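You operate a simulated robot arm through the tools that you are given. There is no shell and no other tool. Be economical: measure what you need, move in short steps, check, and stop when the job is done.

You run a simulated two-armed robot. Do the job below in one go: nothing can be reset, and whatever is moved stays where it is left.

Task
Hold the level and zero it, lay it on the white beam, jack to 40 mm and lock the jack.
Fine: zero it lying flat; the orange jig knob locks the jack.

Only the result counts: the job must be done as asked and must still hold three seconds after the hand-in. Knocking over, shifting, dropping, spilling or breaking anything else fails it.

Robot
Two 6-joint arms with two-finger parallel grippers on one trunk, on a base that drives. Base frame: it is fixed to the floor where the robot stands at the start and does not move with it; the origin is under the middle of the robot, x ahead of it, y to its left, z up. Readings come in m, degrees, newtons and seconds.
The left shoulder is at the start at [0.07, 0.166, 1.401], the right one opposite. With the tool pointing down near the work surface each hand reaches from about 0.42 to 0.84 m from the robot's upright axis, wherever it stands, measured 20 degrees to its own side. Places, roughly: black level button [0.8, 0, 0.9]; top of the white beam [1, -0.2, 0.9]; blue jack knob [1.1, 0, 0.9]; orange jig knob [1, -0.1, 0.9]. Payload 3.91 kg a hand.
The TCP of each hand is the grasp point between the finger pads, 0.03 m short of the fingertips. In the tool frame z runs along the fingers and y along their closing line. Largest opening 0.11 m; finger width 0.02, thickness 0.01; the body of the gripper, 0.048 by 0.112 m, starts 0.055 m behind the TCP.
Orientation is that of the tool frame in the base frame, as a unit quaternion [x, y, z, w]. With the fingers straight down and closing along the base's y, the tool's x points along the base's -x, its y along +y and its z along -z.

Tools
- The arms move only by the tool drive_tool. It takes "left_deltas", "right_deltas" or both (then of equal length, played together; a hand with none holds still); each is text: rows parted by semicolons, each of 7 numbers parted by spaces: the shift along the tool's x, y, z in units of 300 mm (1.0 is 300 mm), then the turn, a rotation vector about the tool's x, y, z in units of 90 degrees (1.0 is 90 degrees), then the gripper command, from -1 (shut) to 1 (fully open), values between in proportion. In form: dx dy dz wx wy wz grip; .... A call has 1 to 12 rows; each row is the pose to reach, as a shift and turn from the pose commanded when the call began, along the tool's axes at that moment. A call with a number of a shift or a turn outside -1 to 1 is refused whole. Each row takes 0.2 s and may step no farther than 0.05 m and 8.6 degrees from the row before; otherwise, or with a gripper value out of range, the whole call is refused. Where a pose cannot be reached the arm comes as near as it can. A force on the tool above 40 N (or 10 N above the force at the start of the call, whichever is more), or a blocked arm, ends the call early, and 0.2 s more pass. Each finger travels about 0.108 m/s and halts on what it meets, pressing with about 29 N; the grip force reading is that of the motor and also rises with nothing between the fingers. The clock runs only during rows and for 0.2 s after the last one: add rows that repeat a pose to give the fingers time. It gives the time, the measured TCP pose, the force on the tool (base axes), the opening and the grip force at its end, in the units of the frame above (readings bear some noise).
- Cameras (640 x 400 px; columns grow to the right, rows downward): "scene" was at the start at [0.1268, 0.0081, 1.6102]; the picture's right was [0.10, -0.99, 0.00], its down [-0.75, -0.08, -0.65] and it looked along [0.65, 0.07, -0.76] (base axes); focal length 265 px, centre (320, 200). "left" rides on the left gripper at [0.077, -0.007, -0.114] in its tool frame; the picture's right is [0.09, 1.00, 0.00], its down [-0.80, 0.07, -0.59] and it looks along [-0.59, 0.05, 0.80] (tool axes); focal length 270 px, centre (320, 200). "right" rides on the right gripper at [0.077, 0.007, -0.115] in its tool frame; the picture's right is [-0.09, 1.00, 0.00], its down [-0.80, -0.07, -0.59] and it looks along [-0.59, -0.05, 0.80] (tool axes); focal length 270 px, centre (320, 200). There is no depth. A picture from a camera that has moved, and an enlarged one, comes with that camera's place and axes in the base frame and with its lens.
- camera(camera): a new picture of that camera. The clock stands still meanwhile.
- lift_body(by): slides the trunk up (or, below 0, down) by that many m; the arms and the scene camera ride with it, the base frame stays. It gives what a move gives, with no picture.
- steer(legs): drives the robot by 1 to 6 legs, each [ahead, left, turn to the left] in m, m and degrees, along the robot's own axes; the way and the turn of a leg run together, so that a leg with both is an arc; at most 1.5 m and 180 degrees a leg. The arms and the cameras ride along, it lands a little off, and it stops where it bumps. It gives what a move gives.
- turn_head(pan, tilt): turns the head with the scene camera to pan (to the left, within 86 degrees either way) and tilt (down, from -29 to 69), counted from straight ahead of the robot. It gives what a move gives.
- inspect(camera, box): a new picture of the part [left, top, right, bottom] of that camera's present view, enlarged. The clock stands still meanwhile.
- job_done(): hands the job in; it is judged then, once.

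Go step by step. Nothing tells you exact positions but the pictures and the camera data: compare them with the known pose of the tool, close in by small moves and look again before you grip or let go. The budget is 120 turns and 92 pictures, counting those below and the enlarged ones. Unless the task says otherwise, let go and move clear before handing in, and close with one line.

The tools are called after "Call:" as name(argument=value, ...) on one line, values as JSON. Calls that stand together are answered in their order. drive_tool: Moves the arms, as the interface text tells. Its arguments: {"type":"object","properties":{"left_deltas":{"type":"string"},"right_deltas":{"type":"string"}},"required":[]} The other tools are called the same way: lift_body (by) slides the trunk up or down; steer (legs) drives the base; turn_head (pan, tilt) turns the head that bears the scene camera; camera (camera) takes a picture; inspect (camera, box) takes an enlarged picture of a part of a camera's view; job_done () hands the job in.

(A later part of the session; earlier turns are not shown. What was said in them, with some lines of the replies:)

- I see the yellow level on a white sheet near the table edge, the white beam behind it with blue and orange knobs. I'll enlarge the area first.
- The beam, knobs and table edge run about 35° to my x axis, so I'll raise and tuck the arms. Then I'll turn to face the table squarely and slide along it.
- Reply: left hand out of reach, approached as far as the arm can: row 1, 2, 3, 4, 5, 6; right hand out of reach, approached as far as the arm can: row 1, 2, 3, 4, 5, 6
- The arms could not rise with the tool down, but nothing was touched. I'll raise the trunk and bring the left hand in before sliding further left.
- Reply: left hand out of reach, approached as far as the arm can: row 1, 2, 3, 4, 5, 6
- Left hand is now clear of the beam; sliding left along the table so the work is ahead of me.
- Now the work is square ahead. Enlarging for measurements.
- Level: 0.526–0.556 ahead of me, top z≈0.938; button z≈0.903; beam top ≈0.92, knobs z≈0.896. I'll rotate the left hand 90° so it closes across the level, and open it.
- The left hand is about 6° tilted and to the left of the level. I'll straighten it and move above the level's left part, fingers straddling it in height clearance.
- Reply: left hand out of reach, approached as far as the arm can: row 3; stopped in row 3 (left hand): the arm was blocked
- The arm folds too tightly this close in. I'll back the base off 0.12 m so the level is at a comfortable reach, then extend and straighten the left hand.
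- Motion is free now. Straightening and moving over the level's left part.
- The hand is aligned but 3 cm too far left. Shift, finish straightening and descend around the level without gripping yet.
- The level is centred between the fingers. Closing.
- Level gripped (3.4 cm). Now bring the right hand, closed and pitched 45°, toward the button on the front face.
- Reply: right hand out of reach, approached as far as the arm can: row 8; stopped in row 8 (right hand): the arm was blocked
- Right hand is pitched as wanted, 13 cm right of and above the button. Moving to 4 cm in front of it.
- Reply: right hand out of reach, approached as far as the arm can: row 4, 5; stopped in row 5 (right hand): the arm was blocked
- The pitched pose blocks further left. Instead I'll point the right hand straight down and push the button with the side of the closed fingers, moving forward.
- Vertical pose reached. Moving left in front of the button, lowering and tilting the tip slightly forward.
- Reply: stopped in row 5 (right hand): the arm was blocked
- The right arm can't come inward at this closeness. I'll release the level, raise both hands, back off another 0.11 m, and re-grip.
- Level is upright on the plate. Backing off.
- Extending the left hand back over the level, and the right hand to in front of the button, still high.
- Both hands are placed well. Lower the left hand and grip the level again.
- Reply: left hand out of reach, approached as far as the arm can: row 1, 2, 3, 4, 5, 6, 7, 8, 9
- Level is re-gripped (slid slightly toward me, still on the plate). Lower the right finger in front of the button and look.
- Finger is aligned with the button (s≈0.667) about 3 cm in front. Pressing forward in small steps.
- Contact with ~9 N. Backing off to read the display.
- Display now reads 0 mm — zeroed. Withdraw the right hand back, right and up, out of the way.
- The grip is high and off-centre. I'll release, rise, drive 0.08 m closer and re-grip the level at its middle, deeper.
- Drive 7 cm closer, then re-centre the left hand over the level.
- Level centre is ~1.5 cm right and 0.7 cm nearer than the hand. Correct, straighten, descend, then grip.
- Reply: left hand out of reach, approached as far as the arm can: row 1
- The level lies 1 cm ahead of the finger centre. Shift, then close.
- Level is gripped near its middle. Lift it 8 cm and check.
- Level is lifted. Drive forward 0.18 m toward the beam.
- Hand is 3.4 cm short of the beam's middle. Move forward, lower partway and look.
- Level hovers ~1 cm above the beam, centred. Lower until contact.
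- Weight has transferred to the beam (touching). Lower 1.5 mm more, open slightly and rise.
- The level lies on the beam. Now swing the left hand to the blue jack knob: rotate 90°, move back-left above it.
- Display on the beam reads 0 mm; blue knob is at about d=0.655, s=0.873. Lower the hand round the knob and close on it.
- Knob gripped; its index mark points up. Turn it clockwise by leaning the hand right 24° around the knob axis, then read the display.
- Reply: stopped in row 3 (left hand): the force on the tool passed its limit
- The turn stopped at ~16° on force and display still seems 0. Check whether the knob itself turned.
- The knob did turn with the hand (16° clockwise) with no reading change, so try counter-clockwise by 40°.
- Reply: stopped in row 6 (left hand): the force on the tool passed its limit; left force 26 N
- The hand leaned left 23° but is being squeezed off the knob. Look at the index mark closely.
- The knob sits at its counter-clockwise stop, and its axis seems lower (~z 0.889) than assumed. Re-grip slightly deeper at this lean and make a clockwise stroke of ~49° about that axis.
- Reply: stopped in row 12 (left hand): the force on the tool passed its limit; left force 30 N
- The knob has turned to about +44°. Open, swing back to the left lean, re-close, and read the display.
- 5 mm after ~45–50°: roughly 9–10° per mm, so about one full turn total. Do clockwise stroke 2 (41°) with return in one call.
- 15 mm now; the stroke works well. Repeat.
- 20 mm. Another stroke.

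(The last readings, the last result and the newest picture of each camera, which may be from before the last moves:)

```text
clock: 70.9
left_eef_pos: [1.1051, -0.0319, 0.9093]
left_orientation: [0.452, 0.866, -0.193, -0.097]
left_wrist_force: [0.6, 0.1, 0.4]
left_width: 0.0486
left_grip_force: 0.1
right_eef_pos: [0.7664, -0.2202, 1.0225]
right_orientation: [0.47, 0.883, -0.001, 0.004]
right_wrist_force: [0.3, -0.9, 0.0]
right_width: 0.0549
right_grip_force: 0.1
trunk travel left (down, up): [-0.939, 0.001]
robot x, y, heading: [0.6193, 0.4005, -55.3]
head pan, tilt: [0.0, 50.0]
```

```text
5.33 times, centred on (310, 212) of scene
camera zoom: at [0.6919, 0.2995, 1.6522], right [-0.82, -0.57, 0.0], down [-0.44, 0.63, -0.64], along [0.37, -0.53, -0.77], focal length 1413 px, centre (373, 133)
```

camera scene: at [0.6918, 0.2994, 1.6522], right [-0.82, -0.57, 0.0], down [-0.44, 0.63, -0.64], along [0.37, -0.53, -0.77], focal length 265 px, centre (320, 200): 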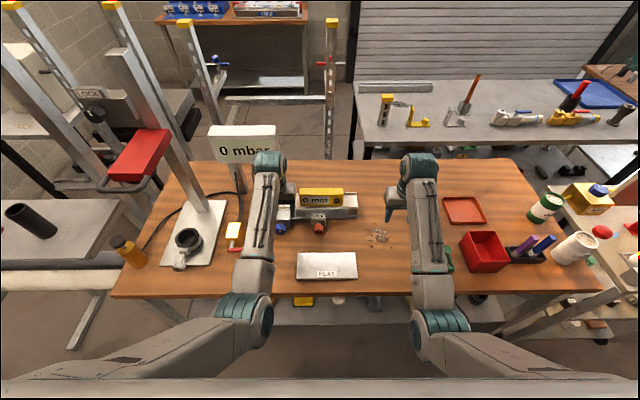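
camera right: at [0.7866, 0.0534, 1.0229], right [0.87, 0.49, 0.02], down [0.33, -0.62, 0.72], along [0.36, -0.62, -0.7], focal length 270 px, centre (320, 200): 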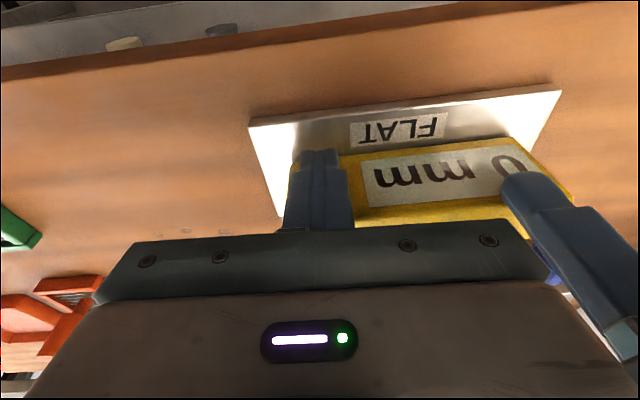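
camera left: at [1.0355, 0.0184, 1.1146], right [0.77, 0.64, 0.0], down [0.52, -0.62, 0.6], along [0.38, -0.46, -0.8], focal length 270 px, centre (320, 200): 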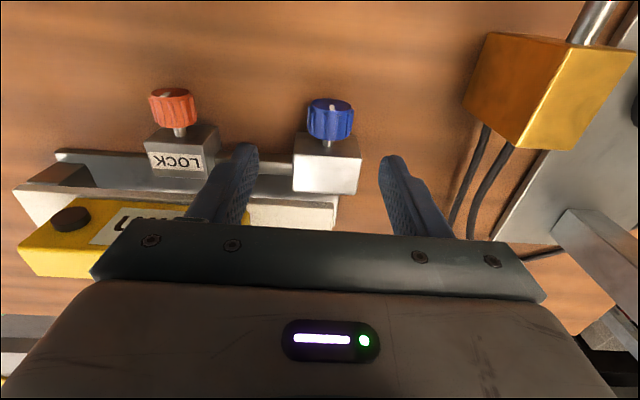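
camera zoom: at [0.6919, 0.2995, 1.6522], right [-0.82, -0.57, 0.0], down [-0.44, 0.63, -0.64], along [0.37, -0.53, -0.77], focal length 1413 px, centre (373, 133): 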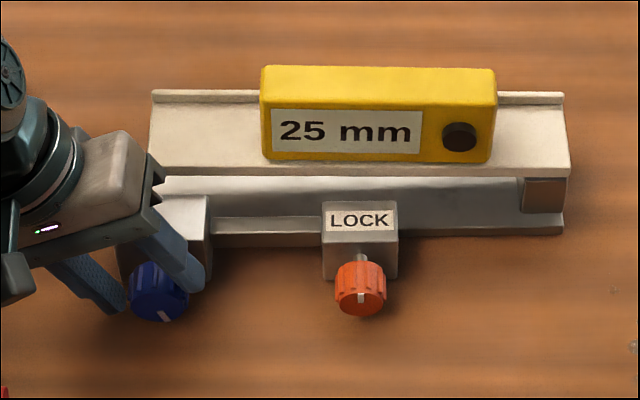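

25 mm. Another stroke.

Call:
drive_tool(left_deltas="0 0 0 0 0 0 -1;0 -0.011 0.001 -0.091 0 0 -1;0 -0.022 0.003 -0.182 0 0 -1;0 -0.032 0.007 -0.273 0 0 -1;0 -0.042 0.012 -0.364 0 0 -1;0 -0.05 0.019 -0.456 0 0 -1;0 -0.05 0.015 -0.456 0 0 -0.12;0 -0.042 0.012 -0.364 0 0 -0.12;0 -0.032 0.007 -0.273 0 0 -0.12;0 -0.022 0.003 -0.182 0 0 -0.12;0 -0.011 0.001 -0.091 0 0 -0.12;0 0 0 0 0 0 -0.12")

Call:
inspect(camera="scene", box=[260, 175, 360, 250])

```text
clock: 73.5
left_eef_pos: [1.1061, -0.0327, 0.908]
left_orientation: [0.452, 0.865, -0.194, -0.097]
left_wrist_force: [1.3, 0.5, 0.2]
left_width: 0.0482
left_grip_force: 0.0
right_eef_pos: [0.766, -0.2206, 1.0234]
right_orientation: [0.47, 0.883, 0.001, 0.004]
right_wrist_force: [1.0, 0.0, 0.4]
right_width: 0.0549
right_grip_force: 0.1
trunk travel left (down, up): [-0.939, 0.001]
robot x, y, heading: [0.6177, 0.4043, -55.2]
head pan, tilt: [0.0, 50.0]
```

```text
5.33 times, centred on (310, 212) of scene
camera zoom: at [0.6918, 0.2994, 1.6522], right [-0.82, -0.57, 0.0], down [-0.44, 0.63, -0.64], along [0.37, -0.53, -0.77], focal length 1413 px, centre (373, 133)
```

zoom: 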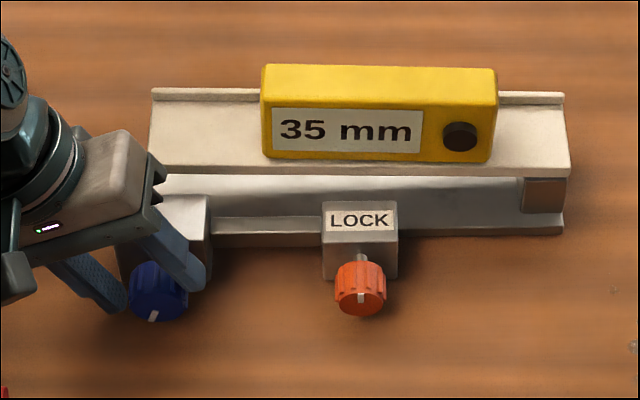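

35 mm. One more stroke, then check the mark closely.

Call:
drive_tool(left_deltas="0 0 0 0 0 0 -1;0 -0.011 0.001 -0.091 0 0 -1;0 -0.022 0.003 -0.182 0 0 -1;0 -0.032 0.007 -0.273 0 0 -1;0 -0.042 0.012 -0.364 0 0 -1;0 -0.05 0.019 -0.456 0 0 -1;0 -0.05 0.015 -0.456 0 0 -0.12;0 -0.042 0.012 -0.364 0 0 -0.12;0 -0.032 0.007 -0.273 0 0 -0.12;0 -0.022 0.003 -0.182 0 0 -0.12;0 -0.011 0.001 -0.091 0 0 -0.12;0 0 0 0 0 0 -0.12")

Call:
inspect(camera="scene", box=[270, 180, 350, 240])

Call:
inspect(camera="left", box=[220, 100, 420, 240])

```text
clock: 76.1
left_eef_pos: [1.1053, -0.0334, 0.9092]
left_orientation: [0.451, 0.865, -0.194, -0.098]
left_wrist_force: [-0.8, 1.1, -0.1]
left_width: 0.0483
left_grip_force: 0.1
right_eef_pos: [0.7662, -0.2203, 1.0233]
right_orientation: [0.47, 0.882, 0.001, 0.005]
right_wrist_force: [0.2, 0.4, 0.7]
right_width: 0.0553
right_grip_force: 0.0
trunk travel left (down, up): [-0.939, 0.001]
robot x, y, heading: [0.6197, 0.4011, -55.2]
head pan, tilt: [0.0, 50.0]
```

```text
6.67 times, centred on (310, 210) of scene
camera zoom: at [0.6918, 0.2994, 1.6522], right [-0.82, -0.57, 0.0], down [-0.44, 0.63, -0.64], along [0.37, -0.53, -0.77], focal length 1766 px, centre (387, 133)
```

zoom: 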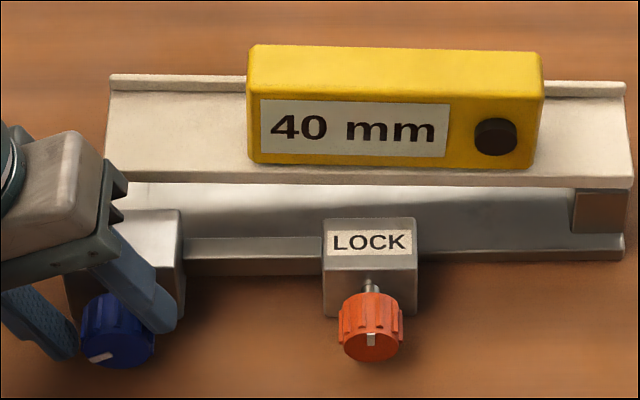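

```text
2.86 times, centred on (320, 170) of left
camera zoom: at [1.0958, 0.0555, 1.0154], right [0.69, 0.59, -0.42], down [0.72, -0.47, 0.51], along [0.1, -0.66, -0.75], focal length 772 px, centre (320, 286)
```

zoom: 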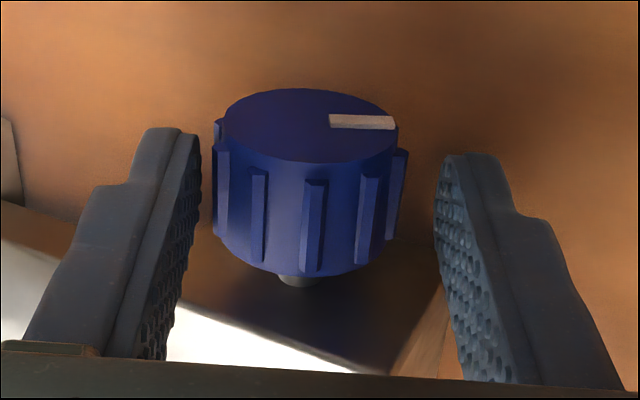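

Display reads 40 mm and the mark is at ~240–245°. Withdraw the left hand along its axis and up, lift the right hand a bit, and shift the base right 0.132 m so the orange knob sits where the blue one was.

Call:
drive_tool(left_deltas="0 0 -0.1 0 0 0 -0.12;0 0 -0.2 0 0 0 0.1;0 -0.035 -0.275 0 0 0 0.1;0 -0.07 -0.351 0 0 0 0.1;0 -0.07 -0.351 0 0 0 0.1", right_deltas="0 0 -0.03 0 0 0 0;0.03 0 -0.06 0 0 0 0;0.06 0 -0.09 0 0 0 0;0.06 0 -0.09 0 0 0 0;0.06 0 -0.09 0 0 0 0")

```text
clock: 77.3
left_eef_pos: [1.1255, -0.019, 1.0142]
left_orientation: [0.451, 0.866, -0.193, -0.096]
left_wrist_force: [0.0, 0.2, -0.8]
left_width: 0.0607
left_grip_force: 0.1
right_eef_pos: [0.762, -0.2158, 1.026]
right_orientation: [0.47, 0.883, 0.001, 0.006]
right_wrist_force: [-0.1, -0.2, 0.1]
right_width: 0.055
right_grip_force: 0.0
right hand out of reach, approached as far as the arm can: row 2, 3, 4, 5
trunk travel left (down, up): [-0.939, 0.001]
robot x, y, heading: [0.6178, 0.4031, -55.1]
head pan, tilt: [0.0, 50.0]
```

Check clearances on the right side before shifting.

Call:
inspect(camera="scene", box=[240, 150, 520, 300])

```text
2.29 times, centred on (380, 225) of scene
camera zoom: at [0.6912, 0.299, 1.6521], right [-0.82, -0.57, 0.0], down [-0.44, 0.63, -0.64], along [0.37, -0.53, -0.77], focal length 606 px, centre (183, 143)
```

zoom: 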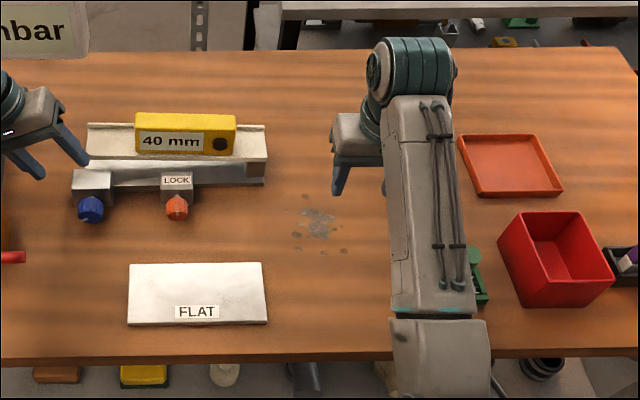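

Clearances look fine. Shift right.

Call:
steer(legs=[[0, -0.1325, 0]])

Call:
camera(camera="left")

Call:
inspect(camera="scene", box=[220, 165, 380, 265])

```text
clock: 78.6
left_eef_pos: [1.0193, -0.0925, 1.0127]
left_orientation: [0.451, 0.866, -0.192, -0.097]
left_wrist_force: [0.5, 0.6, 0.8]
left_width: 0.0604
left_grip_force: 0.1
right_eef_pos: [0.6562, -0.2905, 1.0255]
right_orientation: [0.47, 0.882, 0.0, 0.005]
right_wrist_force: [0.2, 0.5, 0.8]
right_width: 0.055
right_grip_force: 0.0
trunk travel left (down, up): [-0.939, 0.001]
robot x, y, heading: [0.5071, 0.3227, -55.3]
head pan, tilt: [0.0, 50.0]
```

```text
18 pictures are left
camera left: at [1.009, -0.0056, 1.1193], right [0.69, 0.59, -0.42], down [0.72, -0.47, 0.52], along [0.1, -0.66, -0.75], focal length 270 px, centre (320, 200)
```

left: 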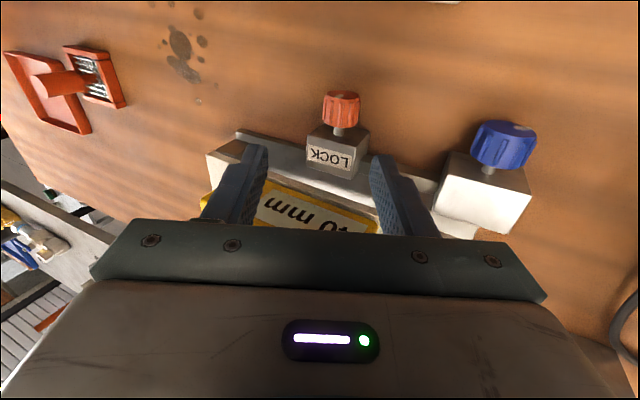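

```text
4.00 times, centred on (300, 215) of scene
camera zoom: at [0.5843, 0.2248, 1.6522], right [-0.82, -0.57, 0.0], down [-0.44, 0.63, -0.64], along [0.37, -0.53, -0.77], focal length 1060 px, centre (400, 140)
```

zoom: 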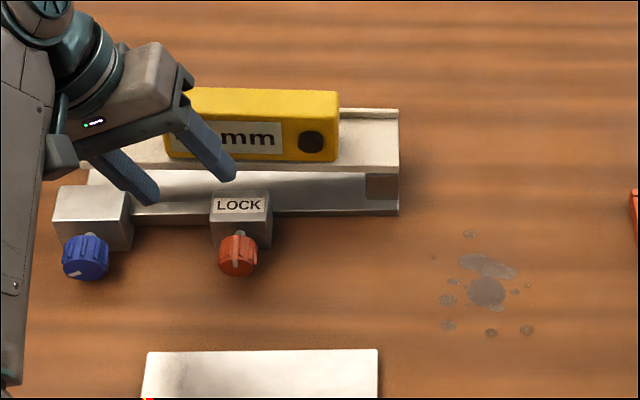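

The hand is positioned over the orange knob just as it was over the blue (within ~1 mm). Descend, grip and do a clockwise stroke.

Call:
drive_tool(left_deltas="0 0.035 0.075 0 0 0 0.1;0 0.07 0.151 0 0 0 0.1;0 0.068 0.25 0 0 0 0.1;0 0.067 0.351 0 0 0 0.1;0 0.067 0.351 0 0 0 -0.12;0 0.067 0.351 0 0 0 -1;0 0.067 0.351 0 0 0 -1;0 0.056 0.352 -0.091 0 0 -1;0 0.045 0.354 -0.182 0 0 -1;0 0.035 0.358 -0.273 0 0 -1;0 0.025 0.363 -0.364 0 0 -1;0 0.017 0.37 -0.456 0 0 -1")

Call:
inspect(camera="left", box=[220, 100, 420, 240])

```text
clock: 81.2
left_eef_pos: [0.9843, -0.1196, 0.9105]
left_orientation: [0.457, 0.878, 0.124, 0.068]
left_wrist_force: [0.2, -1.5, 2.1]
left_width: 0.0292
left_grip_force: 45.0
right_eef_pos: [0.6539, -0.2913, 1.0254]
right_orientation: [0.471, 0.882, 0.001, 0.005]
right_wrist_force: [-0.3, -0.1, 0.7]
right_width: 0.0553
right_grip_force: 0.0
trunk travel left (down, up): [-0.939, 0.001]
robot x, y, heading: [0.5099, 0.329, -55.4]
head pan, tilt: [0.0, 50.0]
```

```text
2.86 times, centred on (320, 170) of left
camera zoom: at [0.9077, -0.0774, 1.0185], right [0.73, 0.62, 0.28], down [0.38, -0.71, 0.6], along [0.57, -0.33, -0.75], focal length 772 px, centre (320, 286)
```

zoom: 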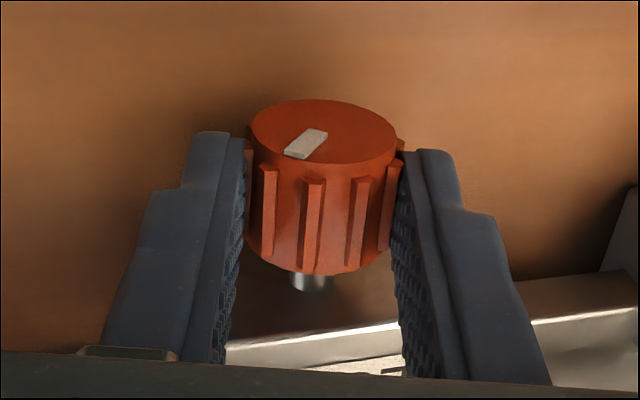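

The lock knob turned ~41° freely. Return, re-grip and stroke again.

Call:
drive_tool(left_deltas="0 0 0 0 0 0 -0.2;0 0.011 0.001 0.091 0 0 -0.2;0 0.022 0.003 0.182 0 0 -0.2;0 0.032 0.007 0.273 0 0 -0.2;0 0.042 0.012 0.364 0 0 -0.2;0 0.05 0.019 0.456 0 0 -0.2;0 0.05 0.019 0.456 0 0 -1;0 0.042 0.012 0.364 0 0 -1;0 0.032 0.007 0.273 0 0 -1;0 0.022 0.003 0.182 0 0 -1;0 0.011 0.001 0.091 0 0 -1;0 0 0 0 0 0 -1")

Call:
inspect(camera="left", box=[220, 100, 420, 240])

```text
clock: 83.8
left_eef_pos: [0.9847, -0.12, 0.9102]
left_orientation: [0.456, 0.879, 0.125, 0.069]
left_wrist_force: [-0.1, 4.3, 0.7]
left_width: 0.0291
left_grip_force: 45.3
right_eef_pos: [0.6548, -0.2902, 1.026]
right_orientation: [0.471, 0.882, 0.0, 0.005]
right_wrist_force: [-0.2, 0.4, -0.1]
right_width: 0.0548
right_grip_force: 0.0
trunk travel left (down, up): [-0.939, 0.001]
robot x, y, heading: [0.5073, 0.3294, -55.3]
head pan, tilt: [0.0, 50.0]
```

```text
2.86 times, centred on (320, 170) of left
camera zoom: at [0.9078, -0.0778, 1.0184], right [0.73, 0.62, 0.28], down [0.38, -0.71, 0.6], along [0.57, -0.33, -0.75], focal length 772 px, centre (320, 286)
```

zoom: 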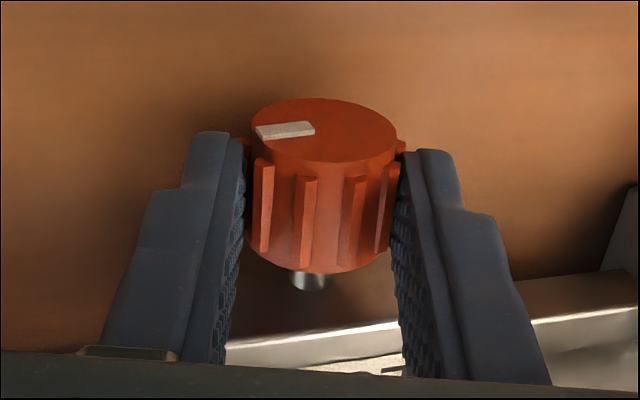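

Knob now at ~85°. Another stroke to find the end stop.

Call:
drive_tool(left_deltas="0 0 0 0 0 0 -0.2;0 0.011 0.001 0.091 0 0 -0.2;0 0.022 0.003 0.182 0 0 -0.2;0 0.032 0.007 0.273 0 0 -0.2;0 0.042 0.012 0.364 0 0 -0.2;0 0.05 0.019 0.456 0 0 -0.2;0 0.05 0.019 0.456 0 0 -1;0 0.042 0.012 0.364 0 0 -1;0 0.032 0.007 0.273 0 0 -1;0 0.022 0.003 0.182 0 0 -1;0 0.011 0.001 0.091 0 0 -1;0 0 0 0 0 0 -1")

Call:
inspect(camera="left", box=[220, 100, 420, 240])

```text
clock: 86.4
left_eef_pos: [0.9844, -0.1189, 0.9111]
left_orientation: [0.456, 0.878, 0.124, 0.07]
left_wrist_force: [1.6, 3.4, -0.1]
left_width: 0.0287
left_grip_force: 44.9
right_eef_pos: [0.6528, -0.2914, 1.026]
right_orientation: [0.469, 0.883, 0.0, 0.004]
right_wrist_force: [-0.1, -0.3, 0.9]
right_width: 0.0549
right_grip_force: 0.0
trunk travel left (down, up): [-0.939, 0.001]
robot x, y, heading: [0.5118, 0.3262, -55.3]
head pan, tilt: [0.0, 50.0]
```

```text
2.86 times, centred on (320, 170) of left
camera zoom: at [0.9076, -0.0771, 1.018], right [0.73, 0.62, 0.28], down [0.38, -0.71, 0.6], along [0.57, -0.33, -0.75], focal length 772 px, centre (320, 286)
```

zoom: 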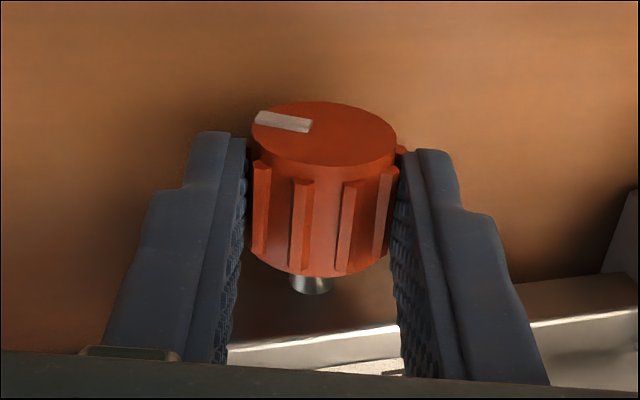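

It advanced less this time (~25°), perhaps nearing a stop. One more stroke to confirm.

Call:
drive_tool(left_deltas="0 0 0 0 0 0 -0.2;0 0.011 0.001 0.091 0 0 -0.2;0 0.022 0.003 0.182 0 0 -0.2;0 0.032 0.007 0.273 0 0 -0.2;0 0.042 0.012 0.364 0 0 -0.2;0 0.05 0.019 0.456 0 0 -0.2;0 0.05 0.019 0.456 0 0 -1;0 0.042 0.012 0.364 0 0 -1;0 0.032 0.007 0.273 0 0 -1;0 0.022 0.003 0.182 0 0 -1;0 0.011 0.001 0.091 0 0 -1;0 0 0 0 0 0 -1")

Call:
inspect(camera="left", box=[220, 100, 420, 240])

```text
clock: 89.0
left_eef_pos: [0.9838, -0.1173, 0.9106]
left_orientation: [0.456, 0.879, 0.125, 0.069]
left_wrist_force: [0.0, 5.7, 0.2]
left_width: 0.0289
left_grip_force: 45.0
right_eef_pos: [0.6553, -0.2899, 1.0261]
right_orientation: [0.47, 0.883, 0.0, 0.005]
right_wrist_force: [0.5, 0.0, 0.0]
right_width: 0.0549
right_grip_force: 0.0
trunk travel left (down, up): [-0.939, 0.001]
robot x, y, heading: [0.5092, 0.3274, -55.5]
head pan, tilt: [0.0, 50.0]
```

```text
2.86 times, centred on (320, 170) of left
camera zoom: at [0.9073, -0.0768, 1.0183], right [0.73, 0.62, 0.28], down [0.38, -0.71, 0.6], along [0.57, -0.33, -0.75], focal length 772 px, centre (320, 286)
```

zoom: 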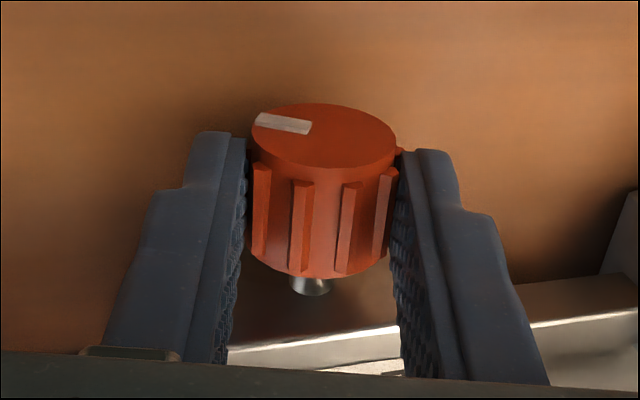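

The mark did not move further: the lock is at its end stop. Release, withdraw along the tool axis, and check the display.

Call:
drive_tool(left_deltas="0 0 0 0 0 0 -0.1;0 0 0 0 0 0 -0.1;0 0 -0.1 0 0 0 -0.1;0 0 -0.2 0 0 0 -0.1;0.05 0 -0.3 0 0 0 -0.1;0.1 0 -0.35 0 0 0 -0.1;0.2 0.1 -0.35 0 0 0 -0.1;0.3 0.2 -0.35 0 0 0 -0.1;0.3 0.2 -0.35 0 0 0 -0.1")

Call:
inspect(camera="scene", box=[220, 165, 380, 265])

```text
clock: 90.8
left_eef_pos: [1.0229, -0.0754, 1.1123]
left_orientation: [0.428, 0.883, 0.113, 0.159]
left_wrist_force: [0.7, 0.0, -0.2]
left_width: 0.0494
left_grip_force: 0.1
right_eef_pos: [0.653, -0.2905, 1.0267]
right_orientation: [0.47, 0.883, 0.0, 0.006]
right_wrist_force: [-0.9, 0.7, 0.1]
right_width: 0.0551
right_grip_force: 0.0
trunk travel left (down, up): [-0.939, 0.001]
robot x, y, heading: [0.5115, 0.329, -55.0]
head pan, tilt: [0.0, 50.0]
stopped in row 8 (left hand): the arm was blocked; the commanded pose is now the measured one
```

```text
4.00 times, centred on (300, 215) of scene
camera zoom: at [0.5811, 0.2245, 1.6523], right [-0.82, -0.57, 0.0], down [-0.44, 0.63, -0.64], along [0.37, -0.53, -0.77], focal length 1060 px, centre (400, 140)
```

zoom: 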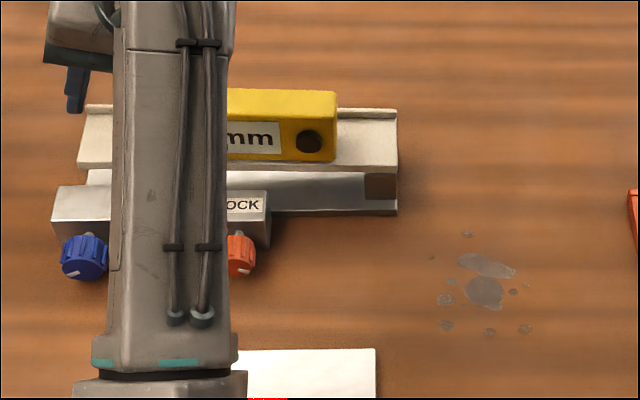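

Hand is clear; move the left arm aside a bit to read the display.

Call:
steer(legs=[[-0.12, 0, 0]])

Call:
drive_tool(left_deltas="0 0.12 0 0 0 0 0;0 0.24 0 0 0 0 0;0 0.36 0 0 0 0 0")

Call:
inspect(camera="scene", box=[220, 145, 380, 245])

```text
clock: 92.0
left_eef_pos: [0.9561, 0.0186, 1.1088]
left_orientation: [0.428, 0.883, 0.114, 0.157]
left_wrist_force: [1.1, -0.4, -0.4]
left_width: 0.0495
left_grip_force: 0.0
right_eef_pos: [0.5875, -0.195, 1.0256]
right_orientation: [0.47, 0.883, 0.001, 0.004]
right_wrist_force: [-0.1, 0.3, 0.8]
right_width: 0.0549
right_grip_force: 0.1
trunk travel left (down, up): [-0.939, 0.001]
robot x, y, heading: [0.4424, 0.424, -55.4]
head pan, tilt: [0.0, 50.0]
```

```text
clock: 92.8
left_eef_pos: [1.037, 0.0774, 1.1275]
left_orientation: [0.429, 0.882, 0.113, 0.159]
left_wrist_force: [0.7, 0.0, -0.5]
left_width: 0.0547
left_grip_force: 0.2
left hand out of reach, approached as far as the arm can: row 2, 3
right_eef_pos: [0.5867, -0.1926, 1.0273]
right_orientation: [0.471, 0.882, 0.0, 0.005]
right_wrist_force: [-0.2, 0.8, 0.4]
right_width: 0.0549
right_grip_force: 0.2
trunk travel left (down, up): [-0.939, 0.001]
robot x, y, heading: [0.439, 0.4266, -55.3]
head pan, tilt: [0.0, 50.0]
```

```text
4.00 times, centred on (300, 195) of scene
camera zoom: at [0.5139, 0.3233, 1.6523], right [-0.82, -0.57, 0.0], down [-0.44, 0.63, -0.64], along [0.37, -0.53, -0.77], focal length 1060 px, centre (400, 220)
```

zoom: 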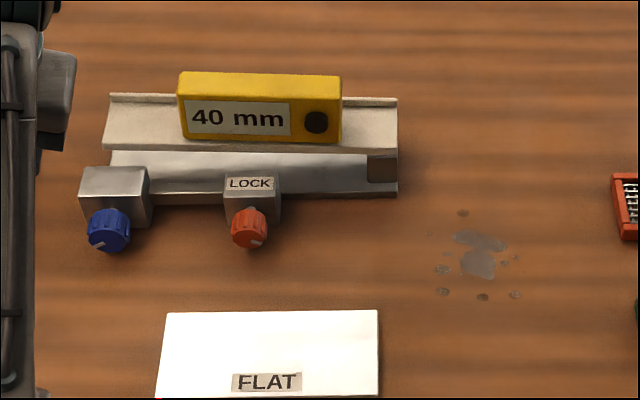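

The display reads 40 mm, the lock knob is turned to its stop, and both hands are clear. Handing in.

Call:
job_done()

```text
The job is handed in.
```

I zeroed the level flat on its plate while holding it, laid it on the white beam, jacked the beam until it read 40 mm, and turned the orange knob to its stop to lock it. The level read 40 mm before hand-in; it appears to show only 5 mm steps, so the true height could be a millimetre or two off.
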